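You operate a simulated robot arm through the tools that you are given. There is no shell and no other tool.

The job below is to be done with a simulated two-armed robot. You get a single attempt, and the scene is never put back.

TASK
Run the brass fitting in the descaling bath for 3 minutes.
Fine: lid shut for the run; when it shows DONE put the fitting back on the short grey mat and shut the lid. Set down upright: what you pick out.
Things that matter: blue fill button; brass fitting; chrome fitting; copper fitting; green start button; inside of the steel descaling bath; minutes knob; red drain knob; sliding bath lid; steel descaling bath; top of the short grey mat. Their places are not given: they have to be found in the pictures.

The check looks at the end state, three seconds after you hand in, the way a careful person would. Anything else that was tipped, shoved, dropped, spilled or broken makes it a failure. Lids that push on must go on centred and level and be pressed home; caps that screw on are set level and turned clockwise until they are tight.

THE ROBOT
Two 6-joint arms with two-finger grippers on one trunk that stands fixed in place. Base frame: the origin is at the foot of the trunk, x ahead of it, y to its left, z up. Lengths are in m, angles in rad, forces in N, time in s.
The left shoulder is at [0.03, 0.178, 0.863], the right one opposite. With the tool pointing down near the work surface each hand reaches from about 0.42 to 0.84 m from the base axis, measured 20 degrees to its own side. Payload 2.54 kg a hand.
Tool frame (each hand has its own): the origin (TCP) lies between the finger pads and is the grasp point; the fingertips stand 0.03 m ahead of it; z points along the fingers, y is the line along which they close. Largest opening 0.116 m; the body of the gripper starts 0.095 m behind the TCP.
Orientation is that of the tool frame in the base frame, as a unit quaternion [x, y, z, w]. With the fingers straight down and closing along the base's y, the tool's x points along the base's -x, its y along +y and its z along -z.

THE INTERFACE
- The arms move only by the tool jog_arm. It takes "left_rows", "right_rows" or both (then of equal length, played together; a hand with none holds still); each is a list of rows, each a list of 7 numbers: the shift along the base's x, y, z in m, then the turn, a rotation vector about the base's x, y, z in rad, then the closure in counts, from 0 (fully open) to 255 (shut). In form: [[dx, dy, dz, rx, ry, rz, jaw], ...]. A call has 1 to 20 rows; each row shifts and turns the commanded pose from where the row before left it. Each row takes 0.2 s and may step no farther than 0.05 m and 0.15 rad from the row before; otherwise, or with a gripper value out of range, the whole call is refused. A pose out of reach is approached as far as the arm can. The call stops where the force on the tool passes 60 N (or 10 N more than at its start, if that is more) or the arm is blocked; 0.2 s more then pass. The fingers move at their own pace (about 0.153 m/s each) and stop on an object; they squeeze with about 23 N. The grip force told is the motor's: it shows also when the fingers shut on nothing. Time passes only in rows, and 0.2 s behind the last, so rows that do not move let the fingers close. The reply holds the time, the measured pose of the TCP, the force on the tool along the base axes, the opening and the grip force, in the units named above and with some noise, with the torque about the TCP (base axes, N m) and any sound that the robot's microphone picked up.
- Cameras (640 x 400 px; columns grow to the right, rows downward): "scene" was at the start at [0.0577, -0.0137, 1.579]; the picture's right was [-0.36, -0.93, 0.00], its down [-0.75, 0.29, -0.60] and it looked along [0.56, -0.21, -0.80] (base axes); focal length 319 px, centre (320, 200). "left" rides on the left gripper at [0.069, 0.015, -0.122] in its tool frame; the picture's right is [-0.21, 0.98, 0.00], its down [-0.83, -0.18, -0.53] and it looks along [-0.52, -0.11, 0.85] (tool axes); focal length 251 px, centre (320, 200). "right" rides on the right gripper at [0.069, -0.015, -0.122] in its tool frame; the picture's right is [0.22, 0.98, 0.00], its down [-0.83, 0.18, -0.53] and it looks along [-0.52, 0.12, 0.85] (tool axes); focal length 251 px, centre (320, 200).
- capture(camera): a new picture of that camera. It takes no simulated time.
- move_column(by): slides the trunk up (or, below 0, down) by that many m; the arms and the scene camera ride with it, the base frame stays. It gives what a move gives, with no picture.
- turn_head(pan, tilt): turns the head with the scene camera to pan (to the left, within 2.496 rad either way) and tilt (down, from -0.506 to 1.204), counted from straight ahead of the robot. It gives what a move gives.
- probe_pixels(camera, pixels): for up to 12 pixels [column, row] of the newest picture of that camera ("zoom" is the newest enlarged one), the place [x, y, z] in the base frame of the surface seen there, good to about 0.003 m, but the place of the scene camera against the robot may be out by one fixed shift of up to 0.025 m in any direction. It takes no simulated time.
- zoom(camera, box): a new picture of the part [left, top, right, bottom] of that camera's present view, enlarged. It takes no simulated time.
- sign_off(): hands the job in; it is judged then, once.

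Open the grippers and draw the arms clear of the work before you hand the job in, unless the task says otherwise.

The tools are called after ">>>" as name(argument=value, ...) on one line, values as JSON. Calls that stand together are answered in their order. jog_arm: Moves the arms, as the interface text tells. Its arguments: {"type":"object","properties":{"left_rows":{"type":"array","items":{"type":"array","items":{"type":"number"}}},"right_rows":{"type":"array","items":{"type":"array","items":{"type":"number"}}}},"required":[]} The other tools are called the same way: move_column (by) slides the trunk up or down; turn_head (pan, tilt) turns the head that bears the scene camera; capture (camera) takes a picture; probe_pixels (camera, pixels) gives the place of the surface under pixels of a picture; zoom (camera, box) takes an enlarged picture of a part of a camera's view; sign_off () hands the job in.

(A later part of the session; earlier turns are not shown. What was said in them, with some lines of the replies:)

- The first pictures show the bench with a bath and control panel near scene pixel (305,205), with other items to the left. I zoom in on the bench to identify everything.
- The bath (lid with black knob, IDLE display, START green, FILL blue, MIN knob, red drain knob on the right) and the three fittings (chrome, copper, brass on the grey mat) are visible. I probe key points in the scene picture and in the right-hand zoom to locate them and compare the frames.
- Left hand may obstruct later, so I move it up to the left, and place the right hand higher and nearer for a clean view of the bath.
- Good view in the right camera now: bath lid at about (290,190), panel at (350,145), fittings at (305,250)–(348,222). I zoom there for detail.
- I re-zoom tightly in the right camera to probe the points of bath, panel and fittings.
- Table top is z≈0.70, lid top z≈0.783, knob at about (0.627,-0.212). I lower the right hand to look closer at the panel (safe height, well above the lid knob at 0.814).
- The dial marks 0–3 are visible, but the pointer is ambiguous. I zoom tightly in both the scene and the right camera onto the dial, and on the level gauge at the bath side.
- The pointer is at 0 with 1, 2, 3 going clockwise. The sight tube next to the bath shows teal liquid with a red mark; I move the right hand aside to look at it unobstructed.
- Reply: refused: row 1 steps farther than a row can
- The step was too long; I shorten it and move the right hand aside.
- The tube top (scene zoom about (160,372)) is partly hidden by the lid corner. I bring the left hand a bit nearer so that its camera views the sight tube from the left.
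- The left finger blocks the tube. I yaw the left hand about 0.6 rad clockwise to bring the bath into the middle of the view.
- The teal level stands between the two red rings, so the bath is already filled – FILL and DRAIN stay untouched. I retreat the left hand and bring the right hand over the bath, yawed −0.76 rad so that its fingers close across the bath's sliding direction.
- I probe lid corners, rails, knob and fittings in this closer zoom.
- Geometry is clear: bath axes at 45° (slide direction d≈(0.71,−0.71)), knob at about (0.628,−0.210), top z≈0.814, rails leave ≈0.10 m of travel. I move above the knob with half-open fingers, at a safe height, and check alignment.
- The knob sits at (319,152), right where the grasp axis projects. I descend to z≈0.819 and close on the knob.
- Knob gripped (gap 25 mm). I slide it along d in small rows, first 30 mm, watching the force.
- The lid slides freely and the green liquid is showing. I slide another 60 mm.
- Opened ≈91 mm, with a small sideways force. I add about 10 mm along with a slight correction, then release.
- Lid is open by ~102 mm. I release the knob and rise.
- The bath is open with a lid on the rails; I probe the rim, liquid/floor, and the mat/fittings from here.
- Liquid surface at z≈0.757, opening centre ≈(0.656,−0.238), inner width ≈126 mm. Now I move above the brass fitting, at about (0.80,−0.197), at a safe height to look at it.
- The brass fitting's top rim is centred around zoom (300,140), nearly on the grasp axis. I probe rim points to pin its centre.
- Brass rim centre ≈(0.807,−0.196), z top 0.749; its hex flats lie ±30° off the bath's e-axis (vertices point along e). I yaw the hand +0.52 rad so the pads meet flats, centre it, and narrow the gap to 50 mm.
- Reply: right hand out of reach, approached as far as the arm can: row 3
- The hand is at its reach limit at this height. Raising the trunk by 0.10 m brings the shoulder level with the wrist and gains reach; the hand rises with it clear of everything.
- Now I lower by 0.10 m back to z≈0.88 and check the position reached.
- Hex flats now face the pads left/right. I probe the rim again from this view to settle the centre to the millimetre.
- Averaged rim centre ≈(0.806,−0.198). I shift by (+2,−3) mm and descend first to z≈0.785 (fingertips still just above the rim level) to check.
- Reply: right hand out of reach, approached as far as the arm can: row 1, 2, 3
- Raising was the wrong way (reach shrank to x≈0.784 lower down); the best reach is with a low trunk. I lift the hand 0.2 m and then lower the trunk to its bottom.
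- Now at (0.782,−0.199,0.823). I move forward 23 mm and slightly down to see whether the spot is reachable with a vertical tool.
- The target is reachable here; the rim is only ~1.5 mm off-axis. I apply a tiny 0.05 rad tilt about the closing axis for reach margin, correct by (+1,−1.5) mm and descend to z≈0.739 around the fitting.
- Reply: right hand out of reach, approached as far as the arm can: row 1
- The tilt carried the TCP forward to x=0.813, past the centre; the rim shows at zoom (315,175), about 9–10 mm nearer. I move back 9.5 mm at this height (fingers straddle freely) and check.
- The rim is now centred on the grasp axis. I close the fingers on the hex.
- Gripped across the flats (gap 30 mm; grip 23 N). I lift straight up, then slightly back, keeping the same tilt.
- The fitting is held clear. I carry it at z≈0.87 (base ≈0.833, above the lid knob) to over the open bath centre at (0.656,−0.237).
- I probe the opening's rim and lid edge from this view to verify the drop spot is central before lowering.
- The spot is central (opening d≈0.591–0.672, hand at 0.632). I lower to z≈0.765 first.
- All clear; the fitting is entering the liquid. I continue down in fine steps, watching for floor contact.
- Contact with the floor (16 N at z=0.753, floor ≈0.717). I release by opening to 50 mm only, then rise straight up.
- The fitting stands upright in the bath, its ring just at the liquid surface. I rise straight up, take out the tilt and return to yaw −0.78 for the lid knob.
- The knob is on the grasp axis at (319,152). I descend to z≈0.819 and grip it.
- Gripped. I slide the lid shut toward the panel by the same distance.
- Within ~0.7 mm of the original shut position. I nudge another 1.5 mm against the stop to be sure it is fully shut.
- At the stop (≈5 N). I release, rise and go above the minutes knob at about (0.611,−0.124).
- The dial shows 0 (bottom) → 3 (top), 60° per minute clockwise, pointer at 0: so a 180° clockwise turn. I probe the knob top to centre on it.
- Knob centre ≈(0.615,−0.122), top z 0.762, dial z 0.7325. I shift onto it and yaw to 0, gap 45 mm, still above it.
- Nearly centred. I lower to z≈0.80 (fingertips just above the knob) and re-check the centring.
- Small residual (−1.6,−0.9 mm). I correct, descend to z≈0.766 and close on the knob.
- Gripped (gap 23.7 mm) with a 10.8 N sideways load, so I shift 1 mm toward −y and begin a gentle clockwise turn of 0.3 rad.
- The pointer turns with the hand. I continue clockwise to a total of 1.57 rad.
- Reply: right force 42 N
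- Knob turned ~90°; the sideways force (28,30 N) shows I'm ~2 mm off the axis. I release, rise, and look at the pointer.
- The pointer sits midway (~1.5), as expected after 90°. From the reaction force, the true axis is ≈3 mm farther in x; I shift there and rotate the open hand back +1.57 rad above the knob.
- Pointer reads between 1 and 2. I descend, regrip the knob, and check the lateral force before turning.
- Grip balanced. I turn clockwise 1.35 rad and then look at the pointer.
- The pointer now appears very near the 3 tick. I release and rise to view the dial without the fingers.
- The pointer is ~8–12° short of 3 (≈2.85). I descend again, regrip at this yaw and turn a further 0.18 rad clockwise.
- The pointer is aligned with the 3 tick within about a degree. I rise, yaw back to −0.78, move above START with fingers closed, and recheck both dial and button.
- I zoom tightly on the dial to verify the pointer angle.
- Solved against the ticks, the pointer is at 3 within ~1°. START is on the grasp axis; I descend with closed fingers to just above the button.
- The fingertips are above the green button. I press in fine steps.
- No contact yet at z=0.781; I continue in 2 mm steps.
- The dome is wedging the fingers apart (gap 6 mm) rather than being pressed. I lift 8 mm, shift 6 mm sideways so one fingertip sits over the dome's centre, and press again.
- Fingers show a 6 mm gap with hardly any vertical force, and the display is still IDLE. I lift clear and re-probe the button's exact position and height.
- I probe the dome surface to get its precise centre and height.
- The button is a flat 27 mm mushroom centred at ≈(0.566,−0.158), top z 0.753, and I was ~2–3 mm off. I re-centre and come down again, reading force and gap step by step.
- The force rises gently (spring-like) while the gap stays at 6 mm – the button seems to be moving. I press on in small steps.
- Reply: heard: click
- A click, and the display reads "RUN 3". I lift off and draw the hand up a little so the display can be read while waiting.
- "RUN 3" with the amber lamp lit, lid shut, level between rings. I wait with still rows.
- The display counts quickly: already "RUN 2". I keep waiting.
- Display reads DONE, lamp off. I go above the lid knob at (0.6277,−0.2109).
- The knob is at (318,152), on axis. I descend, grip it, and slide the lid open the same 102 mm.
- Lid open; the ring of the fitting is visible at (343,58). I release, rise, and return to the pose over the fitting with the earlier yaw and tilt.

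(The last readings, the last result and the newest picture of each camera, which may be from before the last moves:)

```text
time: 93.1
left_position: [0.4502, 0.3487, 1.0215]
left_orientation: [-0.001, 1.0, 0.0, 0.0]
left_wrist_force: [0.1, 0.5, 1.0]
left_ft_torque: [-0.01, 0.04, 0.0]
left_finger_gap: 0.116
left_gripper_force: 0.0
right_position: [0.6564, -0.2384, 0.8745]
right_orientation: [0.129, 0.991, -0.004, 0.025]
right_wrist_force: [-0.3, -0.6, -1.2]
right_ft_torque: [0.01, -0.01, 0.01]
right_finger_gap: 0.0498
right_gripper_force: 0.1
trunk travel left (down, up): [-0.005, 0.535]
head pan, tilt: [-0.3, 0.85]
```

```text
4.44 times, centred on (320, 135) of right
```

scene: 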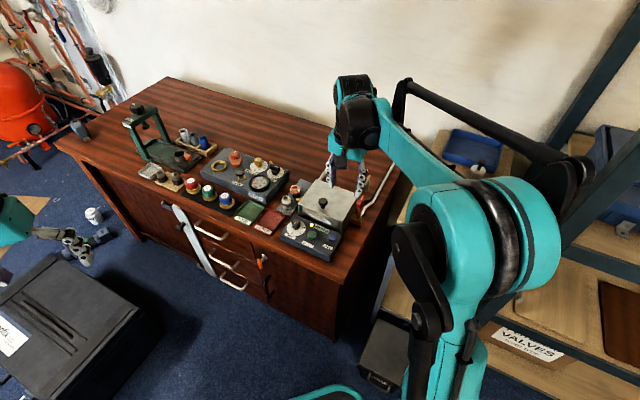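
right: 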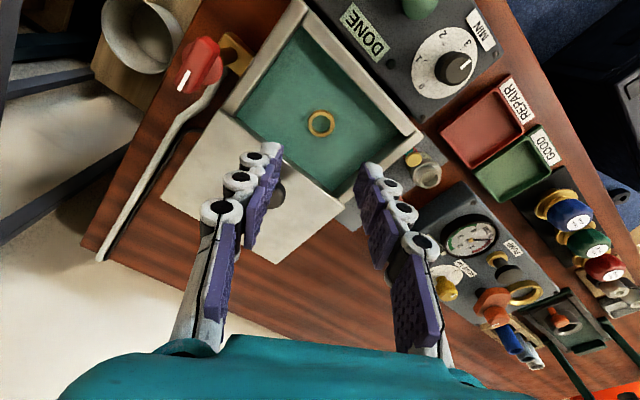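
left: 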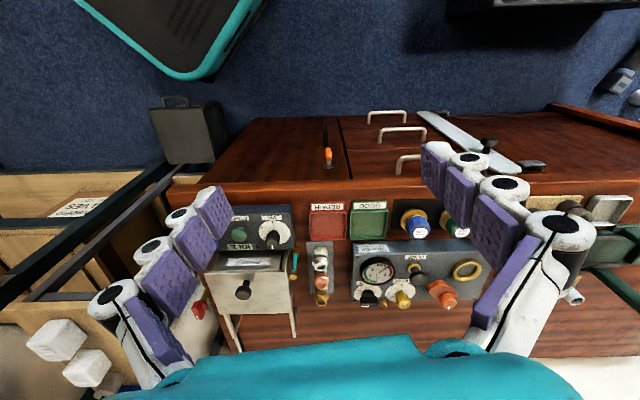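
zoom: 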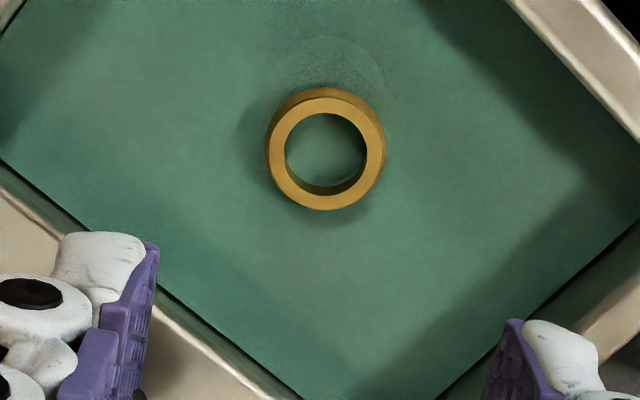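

The ring sits near the grasp axis. I descend to z≈0.79 and re-check.

>>> jog_arm(right_rows=[[-0.0008, 0.0008, -0.03, 0, 0, 0, 145], [0, 0, -0.03, 0, 0, 0, 145], [0, 0, -0.024, 0, 0, 0, 145], [0, 0, 0, 0, 0, 0, 145]])

>>> zoom(camera="right", box=[240, 100, 400, 220])

```text
time: 94.1
left_position: [0.4497, 0.3509, 1.021]
left_orientation: [-0.001, 1.0, 0.0, 0.0]
left_wrist_force: [-0.2, 0.5, 0.2]
left_ft_torque: [0.03, 0.02, -0.01]
left_finger_gap: 0.1161
left_gripper_force: 0.1
right_position: [0.655, -0.2378, 0.7894]
right_orientation: [0.13, 0.991, -0.003, 0.025]
right_wrist_force: [0.9, 0.0, 0.0]
right_ft_torque: [0.03, 0.0, 0.02]
right_finger_gap: 0.0501
right_gripper_force: 0.1
trunk travel left (down, up): [-0.005, 0.535]
head pan, tilt: [-0.3, 0.85]
```

```text
3.33 times, centred on (320, 160) of right
```

zoom: 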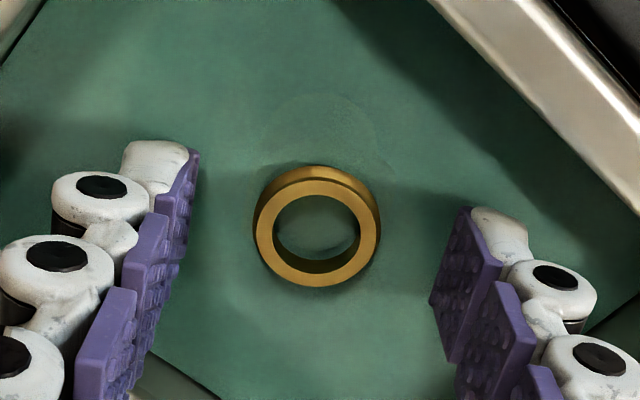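

Well centred. I descend to z≈0.754 and close on the hex.

>>> jog_arm(right_rows=[[0, 0, -0.018, 0, 0, 0, 145], [0, 0, -0.0165, 0, 0, 0, 145], [0, 0, 0, 0, 0, 0, 145], [0, 0, 0, 0, 0, 0, 255], [0, 0, 0, 0, 0, 0, 255], [0, 0, 0, 0, 0, 0, 255]])

>>> zoom(camera="right", box=[240, 130, 400, 250])

```text
time: 95.5
left_position: [0.451, 0.3503, 1.0213]
left_orientation: [-0.001, 1.0, 0.001, 0.0]
left_wrist_force: [-0.3, 1.2, 0.4]
left_ft_torque: [-0.02, -0.01, 0.01]
left_finger_gap: 0.116
left_gripper_force: 0.1
right_position: [0.6552, -0.2361, 0.7549]
right_orientation: [0.131, 0.991, -0.004, 0.026]
right_wrist_force: [-0.2, 0.6, 0.4]
right_ft_torque: [0.01, 0.05, -0.02]
right_finger_gap: 0.0305
right_gripper_force: 23.1
trunk travel left (down, up): [-0.005, 0.535]
head pan, tilt: [-0.3, 0.85]
```

```text
3.33 times, centred on (320, 190) of right
```

zoom: 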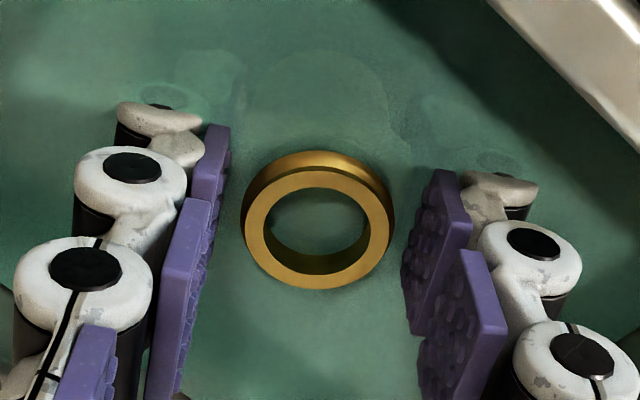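

Gripped (30.5 mm across flats). I lift it straight out to z≈0.875.

>>> jog_arm(right_rows=[[0, 0, 0.01, 0, 0, 0, 255], [0, 0, 0.025, 0, 0, 0, 255], [0, 0, 0.03, 0, 0, 0, 255], [0, 0, 0.03, 0, 0, 0, 255], [0, 0, 0.025, 0, 0, 0, 255], [0, 0, 0, 0, 0, 0, 255]])

>>> capture(camera="right")

>>> zoom(camera="scene", box=[275, 160, 375, 230])

```text
time: 96.9
left_position: [0.451, 0.3503, 1.0215]
left_orientation: [-0.001, 1.0, 0.0, 0.0]
left_wrist_force: [-0.5, 0.2, 0.2]
left_ft_torque: [0.01, -0.01, -0.01]
left_finger_gap: 0.1159
left_gripper_force: 0.0
right_position: [0.656, -0.2374, 0.8741]
right_orientation: [0.131, 0.991, -0.003, 0.026]
right_wrist_force: [0.3, -0.8, -0.9]
right_ft_torque: [-0.03, 0.02, 0.02]
right_finger_gap: 0.0305
right_gripper_force: 23.1
trunk travel left (down, up): [-0.005, 0.535]
head pan, tilt: [-0.3, 0.85]
```

```text
taken
```

right: 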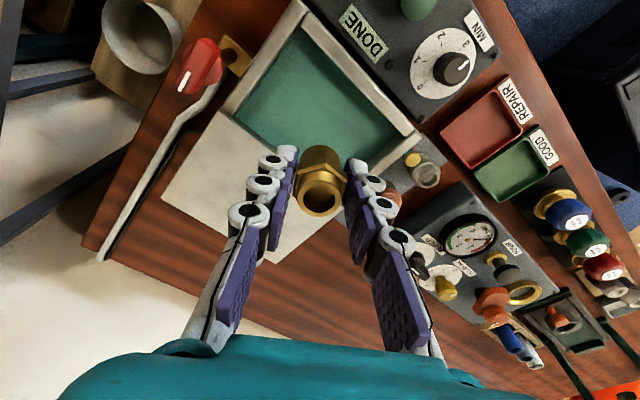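

```text
5.71 times, centred on (325, 195) of scene
```

zoom: 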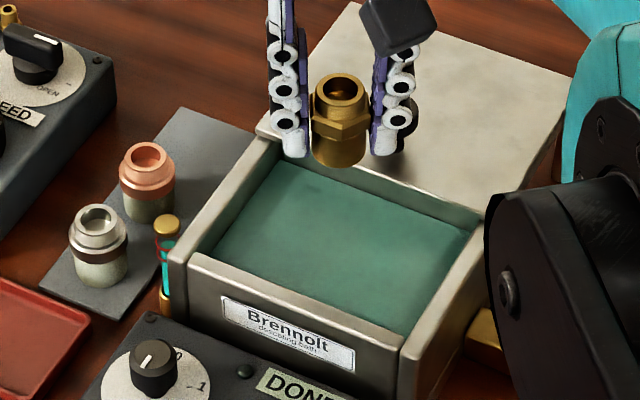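

The fitting came out clean, held upright. I carry it back at the same height toward the mat.

>>> jog_arm(right_rows=[[0.0325, 0.0086, 0, 0, 0, 0, 255], [0.0325, 0.0086, 0, 0, 0, 0, 255], [0.0325, 0.0086, 0, 0, 0, 0, 255], [0.0325, 0.0086, 0, 0, 0, 0, 255], [0, 0, 0, 0, 0, 0, 255]])

>>> jog_arm(right_rows=[[0.013, 0.0038, -0.03, 0, 0, 0, 255], [0.005, 0.0005, -0.03, 0, 0, 0, 255], [0, 0, 0, 0, 0, 0, 255]])

>>> capture(camera="right")

>>> zoom(camera="right", box=[240, 90, 400, 210])

```text
time: 98.1
left_position: [0.4494, 0.3508, 1.0209]
left_orientation: [-0.001, 1.0, -0.001, 0.0]
left_wrist_force: [0.2, 0.9, -0.1]
left_ft_torque: [0.02, 0.03, -0.01]
left_finger_gap: 0.116
left_gripper_force: 0.0
right_position: [0.7868, -0.2038, 0.8745]
right_orientation: [0.13, 0.991, -0.003, 0.025]
right_wrist_force: [0.3, -0.4, -1.3]
right_ft_torque: [-0.02, -0.02, 0.02]
right_finger_gap: 0.0303
right_gripper_force: 23.3
trunk travel left (down, up): [-0.005, 0.535]
head pan, tilt: [-0.3, 0.85]
```

```text
time: 98.9
left_position: [0.452, 0.3512, 1.0229]
left_orientation: [-0.001, 1.0, 0.0, 0.0]
left_wrist_force: [0.3, -0.1, -0.1]
left_ft_torque: [0.01, 0.03, -0.03]
left_finger_gap: 0.116
left_gripper_force: 0.0
right_position: [0.8046, -0.199, 0.8143]
right_orientation: [0.13, 0.991, -0.003, 0.025]
right_wrist_force: [-0.4, 0.3, -1.1]
right_ft_torque: [-0.01, -0.01, 0.01]
right_finger_gap: 0.0306
right_gripper_force: 23.3
trunk travel left (down, up): [-0.005, 0.535]
head pan, tilt: [-0.3, 0.85]
```

```text
taken
```

right: 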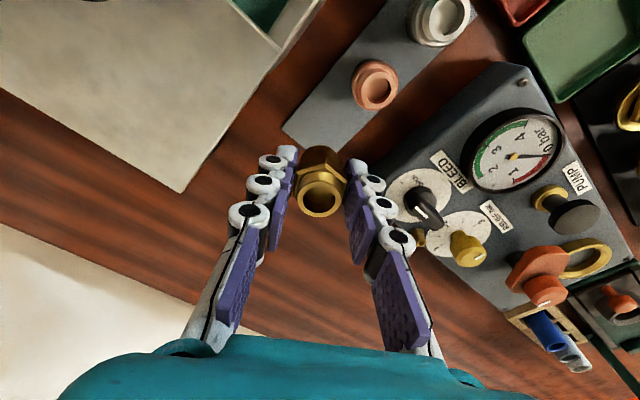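

```text
3.33 times, centred on (320, 150) of right
```

zoom: 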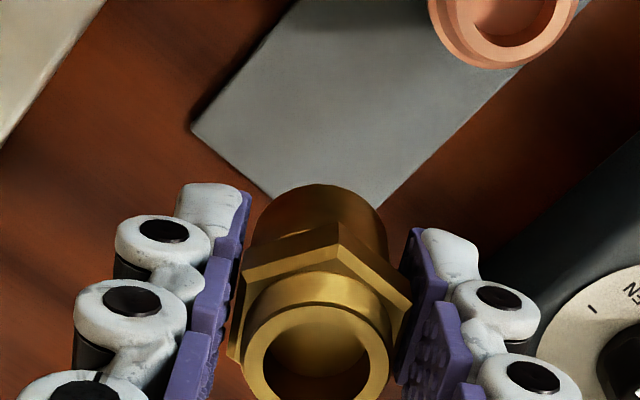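

Positioned over the original spot (0.8046,−0.199). I lower in steps to z≈0.749.

>>> jog_arm(right_rows=[[-0.0005, 0.0008, -0.025, 0, 0, 0, 255], [0, 0, -0.025, 0, 0, 0, 255], [0, 0, -0.015, 0, 0, 0, 255], [0, 0, 0, 0, 0, 0, 255]])

>>> capture(camera="right")

>>> zoom(camera="scene", box=[275, 165, 345, 225])

```text
time: 99.9
left_position: [0.4506, 0.3494, 1.0218]
left_orientation: [-0.001, 1.0, 0.0, 0.0]
left_wrist_force: [-0.1, -0.1, 0.0]
left_ft_torque: [0.01, 0.04, -0.01]
left_finger_gap: 0.1161
left_gripper_force: 0.0
right_position: [0.8039, -0.1961, 0.7503]
right_orientation: [0.13, 0.991, -0.003, 0.025]
right_wrist_force: [0.7, -0.5, -0.7]
right_ft_torque: [-0.02, -0.02, -0.02]
right_finger_gap: 0.0304
right_gripper_force: 22.7
trunk travel left (down, up): [-0.005, 0.535]
head pan, tilt: [-0.3, 0.85]
```

```text
taken
```

right: 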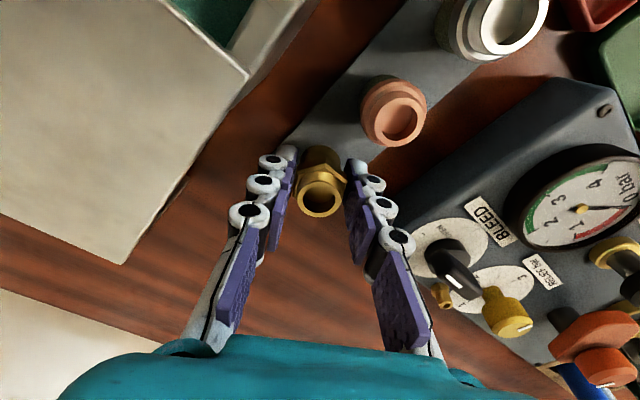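

```text
6.67 times, centred on (310, 195) of scene
```

zoom: 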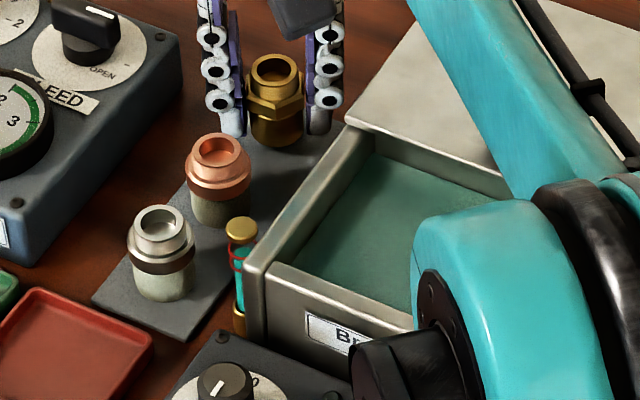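

It is above its old spot on the mat. I lower in fine steps to contact.

>>> jog_arm(right_rows=[[0, 0, -0.004, 0, 0, 0, 255], [0, 0, -0.003, 0, 0, 0, 255], [0, 0, 0, 0, 0, 0, 255]])

>>> jog_arm(right_rows=[[0, 0, -0.0015, 0, 0, 0, 255], [0, 0, 0, 0, 0, 0, 255]])

```text
time: 100.7
left_position: [0.4491, 0.35, 1.0209]
left_orientation: [0.0, 1.0, 0.0, 0.0]
left_wrist_force: [0.5, 0.5, 0.6]
left_ft_torque: [-0.02, 0.05, 0.0]
left_finger_gap: 0.116
left_gripper_force: 0.0
right_position: [0.8035, -0.1974, 0.7429]
right_orientation: [0.13, 0.991, -0.004, 0.025]
right_wrist_force: [-0.8, 0.3, -0.5]
right_ft_torque: [0.04, 0.01, -0.04]
right_finger_gap: 0.0306
right_gripper_force: 22.9
trunk travel left (down, up): [-0.005, 0.535]
head pan, tilt: [-0.3, 0.85]
```

```text
time: 101.3
left_position: [0.4512, 0.3495, 1.0215]
left_orientation: [-0.001, 1.0, 0.001, 0.001]
left_wrist_force: [0.3, -0.1, 0.4]
left_ft_torque: [-0.01, -0.03, -0.01]
left_finger_gap: 0.1162
left_gripper_force: 0.1
right_position: [0.8044, -0.1971, 0.7415]
right_orientation: [0.13, 0.991, -0.003, 0.025]
right_wrist_force: [0.1, -0.3, -0.1]
right_ft_torque: [0.0, 0.02, -0.01]
right_finger_gap: 0.0305
right_gripper_force: 23.2
trunk travel left (down, up): [-0.005, 0.535]
head pan, tilt: [-0.3, 0.85]
```

>>> jog_arm(right_rows=[[0, 0, -0.001, 0, 0, 0, 255], [0, 0, 0, 0, 0, 0, 255]])

>>> jog_arm(right_rows=[[0, 0, -0.001, 0, 0, 0, 255], [0, 0, 0, 0, 0, 0, 255]])

```text
time: 101.9
left_position: [0.45, 0.3494, 1.0213]
left_orientation: [-0.001, 1.0, 0.001, 0.0]
left_wrist_force: [-0.9, -0.1, -0.1]
left_ft_torque: [0.03, -0.01, -0.01]
left_finger_gap: 0.1159
left_gripper_force: 0.2
right_position: [0.803, -0.1977, 0.7406]
right_orientation: [0.131, 0.991, -0.002, 0.024]
right_wrist_force: [1.5, 1.7, 3.1]
right_ft_torque: [-0.02, -0.07, 0.02]
right_finger_gap: 0.0303
right_gripper_force: 23.4
trunk travel left (down, up): [-0.005, 0.535]
head pan, tilt: [-0.3, 0.85]
```

```text
time: 102.5
left_position: [0.4495, 0.3504, 1.0227]
left_orientation: [0.0, 1.0, 0.0, 0.0]
left_wrist_force: [-0.1, -0.1, 0.9]
left_ft_torque: [0.01, -0.01, -0.01]
left_finger_gap: 0.116
left_gripper_force: 0.1
right_position: [0.8035, -0.1966, 0.7407]
right_orientation: [0.13, 0.991, -0.004, 0.026]
right_wrist_force: [6.9, 0.2, 13.5]
right_ft_torque: [-0.02, -0.25, 0.02]
right_finger_gap: 0.0304
right_gripper_force: 23.6
trunk travel left (down, up): [-0.005, 0.535]
head pan, tilt: [-0.3, 0.85]
```

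Contact with the mat (13.5 N at z=0.7405, the same height as picked). I relax 1 mm, open to 50 mm and check that it stands.

>>> jog_arm(right_rows=[[0, 0, 0.001, 0, 0, 0, 255], [0, 0, 0, 0, 0, 0, 145], [0, 0, 0, 0, 0, 0, 145], [0, 0, 0, 0, 0, 0, 145]])

>>> capture(camera="right")

>>> zoom(camera="right", box=[240, 110, 400, 230])

```text
time: 103.5
left_position: [0.4503, 0.35, 1.0211]
left_orientation: [-0.001, 1.0, 0.0, -0.001]
left_wrist_force: [-0.3, -0.2, 0.5]
left_ft_torque: [0.0, -0.01, -0.02]
left_finger_gap: 0.1159
left_gripper_force: 0.0
right_position: [0.8028, -0.1976, 0.7391]
right_orientation: [0.131, 0.991, -0.003, 0.025]
right_wrist_force: [0.1, -0.6, -0.2]
right_ft_torque: [-0.01, 0.02, -0.03]
right_finger_gap: 0.0499
right_gripper_force: 0.0
trunk travel left (down, up): [-0.005, 0.535]
head pan, tilt: [-0.3, 0.85]
```

```text
taken
```

right: 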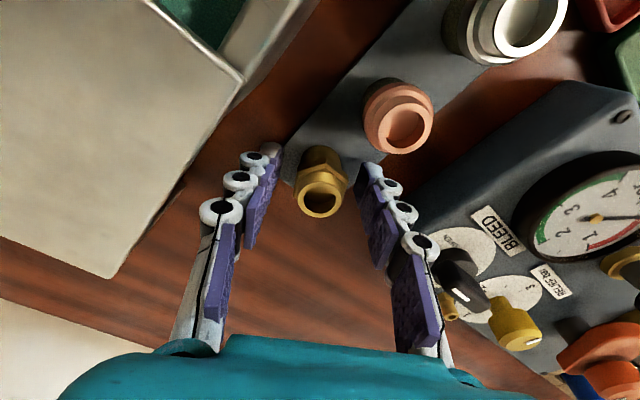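

```text
3.33 times, centred on (320, 170) of right
```

zoom: 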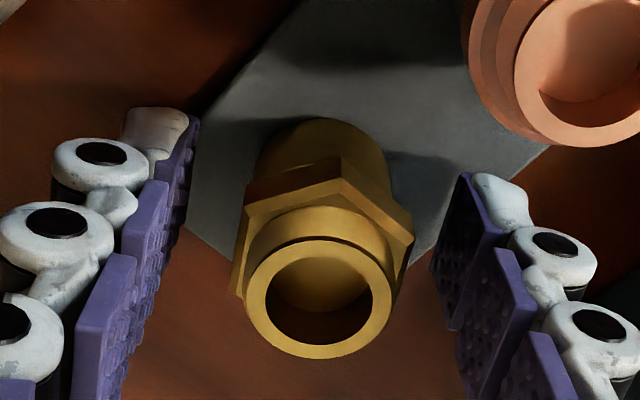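

It stands upright on the mat and the fingers are clear of it. I rise straight up, then take out the tilt and yaw and go to the lid knob at (0.700,−0.283).

>>> jog_arm(right_rows=[[0, 0, 0.015, 0, 0, 0, 145], [0, 0, 0.03, 0, 0, 0, 145], [0, 0, 0.03, 0, 0, 0, 145], [-0.005, 0, 0.03, 0, 0, 0, 145], [-0.015, -0.005, 0.03, 0, 0, 0, 145], [0, 0, 0, 0, 0, 0, 145]])

>>> capture(camera="right")

>>> zoom(camera="right", box=[260, 60, 420, 180])

```text
time: 104.9
left_position: [0.4508, 0.3506, 1.0209]
left_orientation: [-0.001, 1.0, 0.0, 0.0]
left_wrist_force: [0.5, 0.1, -0.1]
left_ft_torque: [0.0, 0.01, -0.04]
left_finger_gap: 0.1159
left_gripper_force: 0.2
right_position: [0.7822, -0.2031, 0.8741]
right_orientation: [0.13, 0.991, -0.003, 0.025]
right_wrist_force: [0.2, 0.0, -0.3]
right_ft_torque: [0.0, 0.0, -0.03]
right_finger_gap: 0.0497
right_gripper_force: 0.0
trunk travel left (down, up): [-0.005, 0.535]
head pan, tilt: [-0.3, 0.85]
```

```text
taken
```

right: 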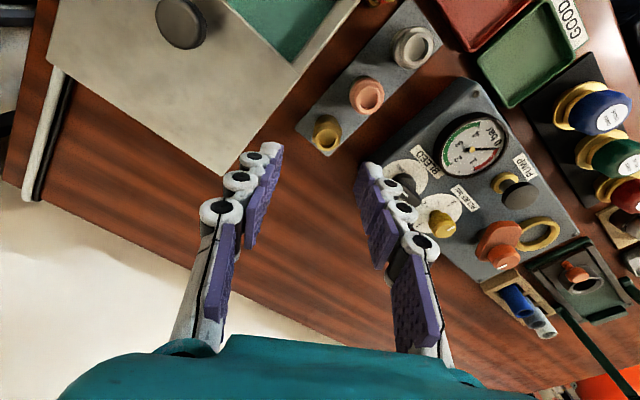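

```text
3.33 times, centred on (340, 120) of right
```

zoom: 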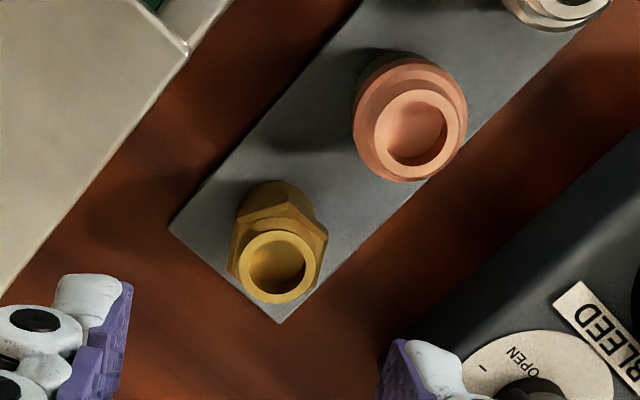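

The brass fitting stands upright on the mat next to the untouched copper one. Now to the lid knob, undoing tilt and yaw on the way.

>>> jog_arm(right_rows=[[0, 0, 0.01, 0.0129, 0.0483, 0, 123], [-0.0205, -0.02, 0, 0, 0, -0.1293, 123], [-0.0205, -0.02, 0, 0, 0, -0.1293, 123], [-0.0205, -0.02, 0, 0, 0, -0.1293, 123], [-0.021, -0.0198, -0.008, 0, 0, -0.1293, 123], [0, 0, 0, 0, 0, 0, 123]])

>>> capture(camera="right")

```text
time: 106.3
left_position: [0.4516, 0.3498, 1.0208]
left_orientation: [-0.001, 1.0, 0.0, 0.0]
left_wrist_force: [-0.2, 0.3, -0.2]
left_ft_torque: [-0.02, 0.03, -0.02]
left_finger_gap: 0.116
left_gripper_force: 0.0
right_position: [0.6985, -0.2814, 0.8781]
right_orientation: [0.38, 0.925, 0.001, 0.0]
right_wrist_force: [0.1, -0.5, -0.3]
right_ft_torque: [0.01, 0.02, 0.0]
right_finger_gap: 0.0603
right_gripper_force: 0.1
trunk travel left (down, up): [-0.005, 0.535]
head pan, tilt: [-0.3, 0.85]
```

```text
taken
```

right: 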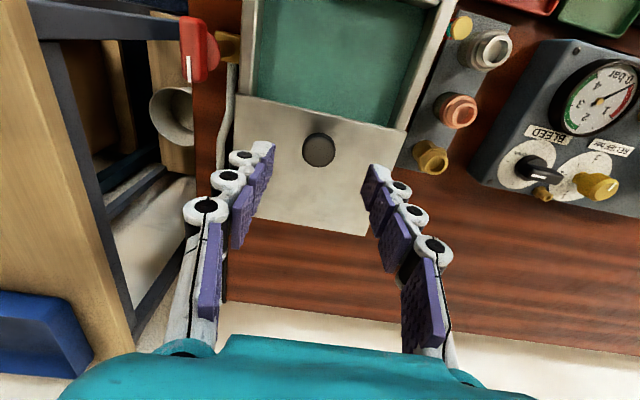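

Knob on axis at (318,150). I descend, grip, and slide the lid shut.

>>> jog_arm(right_rows=[[0.0005, -0.0005, -0.03, 0, 0, 0, 123], [0, 0, -0.029, 0, 0, 0, 123], [0, 0, 0, 0, 0, 0, 123], [0, 0, 0, 0, 0, 0, 255], [0, 0, 0, 0, 0, 0, 255], [0, 0, 0, 0, 0, 0, 255]])

>>> jog_arm(right_rows=[[-0.0101, 0.0101, 0, 0, 0, 0, 255], [-0.0101, 0.0101, 0, 0, 0, 0, 255], [-0.0101, 0.0101, 0, 0, 0, 0, 255], [-0.0101, 0.0101, 0, 0, 0, 0, 255], [-0.0101, 0.0101, 0, 0, 0, 0, 255], [-0.0101, 0.0101, 0, 0, 0, 0, 255], [-0.0101, 0.0101, 0, 0, 0, 0, 255], [0, 0, 0, 0, 0, 0, 255]])

>>> capture(camera="right")

```text
time: 107.7
left_position: [0.4498, 0.35, 1.0219]
left_orientation: [0.0, 1.0, 0.0, 0.0]
left_wrist_force: [-0.2, 0.3, -0.8]
left_ft_torque: [0.01, -0.02, 0.01]
left_finger_gap: 0.1158
left_gripper_force: 0.2
right_position: [0.7001, -0.2823, 0.8196]
right_orientation: [0.379, 0.925, 0.0, 0.0]
right_wrist_force: [-0.3, 0.1, 2.2]
right_ft_torque: [-0.04, 0.0, 0.05]
right_finger_gap: 0.0252
right_gripper_force: 45.3
trunk travel left (down, up): [-0.005, 0.535]
head pan, tilt: [-0.3, 0.85]
```

```text
time: 109.5
left_position: [0.4491, 0.3504, 1.0206]
left_orientation: [-0.001, 1.0, 0.0, 0.0]
left_wrist_force: [-0.1, 0.5, -0.4]
left_ft_torque: [0.04, 0.02, 0.0]
left_finger_gap: 0.116
left_gripper_force: 0.1
right_position: [0.6295, -0.2118, 0.8192]
right_orientation: [0.38, 0.925, -0.001, 0.0]
right_wrist_force: [-1.0, 0.1, 4.4]
right_ft_torque: [0.01, -0.01, 0.0]
right_finger_gap: 0.0255
right_gripper_force: 45.4
trunk travel left (down, up): [-0.005, 0.535]
head pan, tilt: [-0.3, 0.85]
```

```text
taken
```

right: 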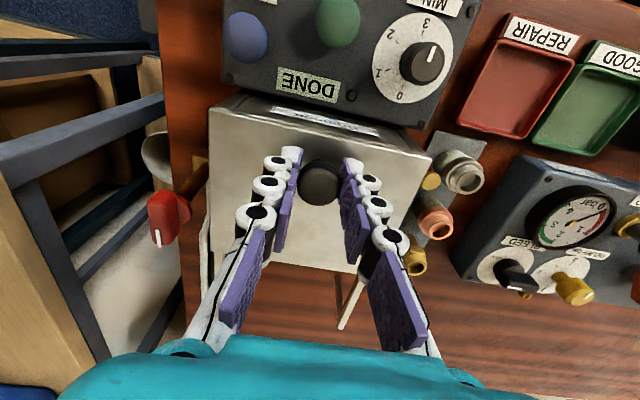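

About 2 mm short of the shut position; I nudge it to the stop.

>>> jog_arm(right_rows=[[-0.0012, 0.0012, 0, 0, 0, 0, 255], [0, 0, 0, 0, 0, 0, 255]])

>>> jog_arm(right_rows=[[-0.0012, 0.0012, 0, 0, 0, 0, 255], [0, 0, 0, 0, 0, 0, 255]])

```text
time: 110.1
left_position: [0.4495, 0.3508, 1.0218]
left_orientation: [-0.001, 1.0, 0.0, -0.001]
left_wrist_force: [-0.3, -0.3, 0.4]
left_ft_torque: [-0.03, -0.01, 0.01]
left_finger_gap: 0.1159
left_gripper_force: 0.1
right_position: [0.6281, -0.211, 0.8202]
right_orientation: [0.38, 0.925, 0.0, 0.001]
right_wrist_force: [0.1, 1.8, 8.0]
right_ft_torque: [0.08, 0.02, 0.0]
right_finger_gap: 0.0253
right_gripper_force: 45.3
trunk travel left (down, up): [-0.005, 0.535]
head pan, tilt: [-0.3, 0.85]
```

```text
time: 110.7
left_position: [0.4503, 0.3503, 1.0222]
left_orientation: [-0.001, 1.0, 0.0, 0.0]
left_wrist_force: [-0.4, -0.2, 0.2]
left_ft_torque: [0.0, 0.02, -0.03]
left_finger_gap: 0.1159
left_gripper_force: 0.0
right_position: [0.629, -0.2111, 0.8194]
right_orientation: [0.381, 0.925, -0.001, 0.001]
right_wrist_force: [9.4, -4.6, 13.0]
right_ft_torque: [0.11, -0.02, -0.02]
right_finger_gap: 0.0252
right_gripper_force: 44.7
trunk travel left (down, up): [-0.005, 0.535]
head pan, tilt: [-0.3, 0.85]
```

The lid is against its stop (≈10 N). I release the knob, rise, open the gripper and draw the arm clear.

>>> jog_arm(right_rows=[[0, 0, 0, 0, 0, 0, 123], [0, 0, 0, 0, 0, 0, 123], [0, 0, 0.03, 0, 0, 0, 123], [0, 0, 0.045, 0, 0, 0, 123], [0, 0, 0.045, 0, 0, 0, 123], [-0.02, -0.025, 0.035, 0, 0, 0.1, 60], [-0.025, -0.035, 0.02, 0, 0, 0.13, 0], [-0.025, -0.035, 0.02, 0, 0, 0.13, 0], [-0.025, -0.035, 0.02, 0, 0, 0.13, 0], [-0.025, -0.035, 0.0, 0, 0, 0.13, 0], [-0.025, -0.035, 0, 0, 0, 0.13, 0], [0, 0, 0, 0, 0, 0, 0]])

>>> capture(camera="scene")

>>> zoom(camera="scene", box=[270, 165, 370, 255])

>>> capture(camera="right")

```text
time: 113.3
left_position: [0.4508, 0.3509, 1.0229]
left_orientation: [-0.001, 1.0, 0.001, 0.001]
left_wrist_force: [-0.8, -0.5, -0.6]
left_ft_torque: [0.01, -0.05, 0.0]
left_finger_gap: 0.1162
left_gripper_force: 0.0
right_position: [0.4824, -0.4125, 1.0324]
right_orientation: [0.014, 1.0, 0.001, 0.0]
right_wrist_force: [0.3, 0.2, 1.5]
right_ft_torque: [-0.02, -0.01, 0.0]
right_finger_gap: 0.116
right_gripper_force: 0.0
trunk travel left (down, up): [-0.005, 0.535]
head pan, tilt: [-0.3, 0.85]
```

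```text
taken
```

scene: 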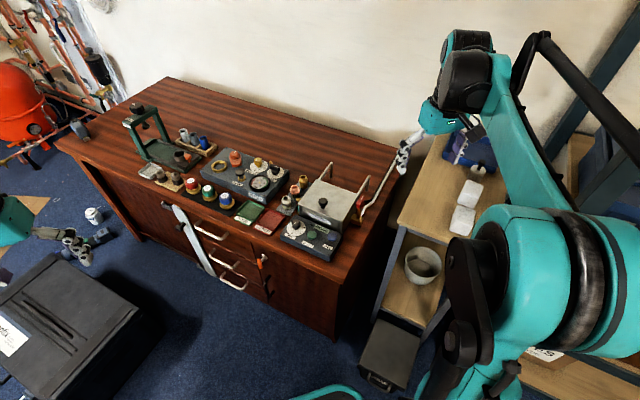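

```text
4.44 times, centred on (320, 210) of scene
```

zoom: 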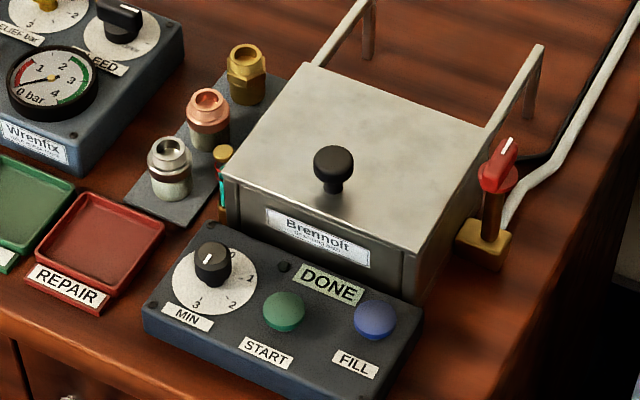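

```text
taken
```

right: 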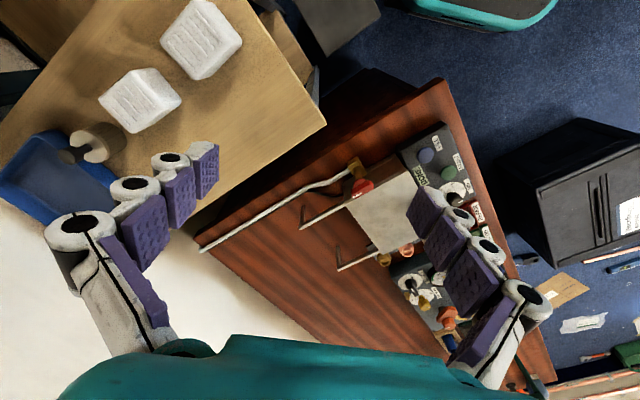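

Everything looks in place: DONE, lid shut, three fittings on the mat. I take a last close look at the lid front edge and the brass fitting before handing in.

>>> zoom(camera="scene", box=[300, 180, 360, 220])

>>> zoom(camera="scene", box=[285, 170, 345, 210])

```text
10.00 times, centred on (330, 200) of scene
```

zoom: 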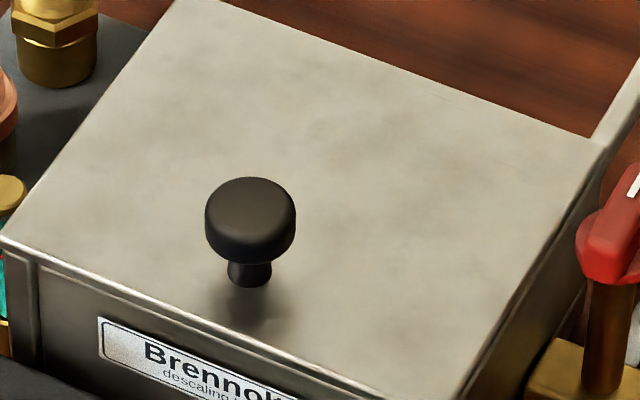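

```text
10.00 times, centred on (315, 190) of scene
```

zoom: 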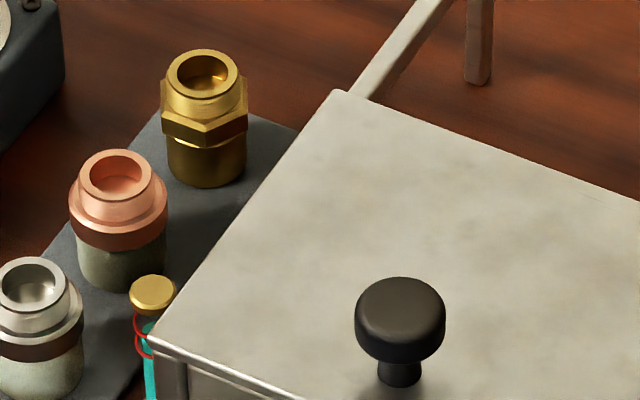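

The brass fitting is clean and upright on the grey mat, copper and chrome are undisturbed, the lid is flush shut, and both arms are clear with open grippers. I hand the job in.

>>> sign_off()

```text
The job is handed in.
```

The brass fitting ran for the full 3 minutes in the descaling bath with the lid shut, and the display read DONE. It is back upright on the short grey mat at its old spot, with the scale gone, and the lid is shut again.

- **Fill and drain:** I left the blue fill button and the red drain knob alone, because the level gauge already showed liquid between its two red rings.
- **Minutes knob:** it is still pointing at 3; I did not turn it back to 0.
- **Other fittings:** the copper and chrome fittings were not touched.
- **Arms:** both grippers are open, the right arm is drawn back from the bench, and the left arm is raised out of the way. The trunk ended about 7 cm lower than it started, because I needed the reach to get to the mat.
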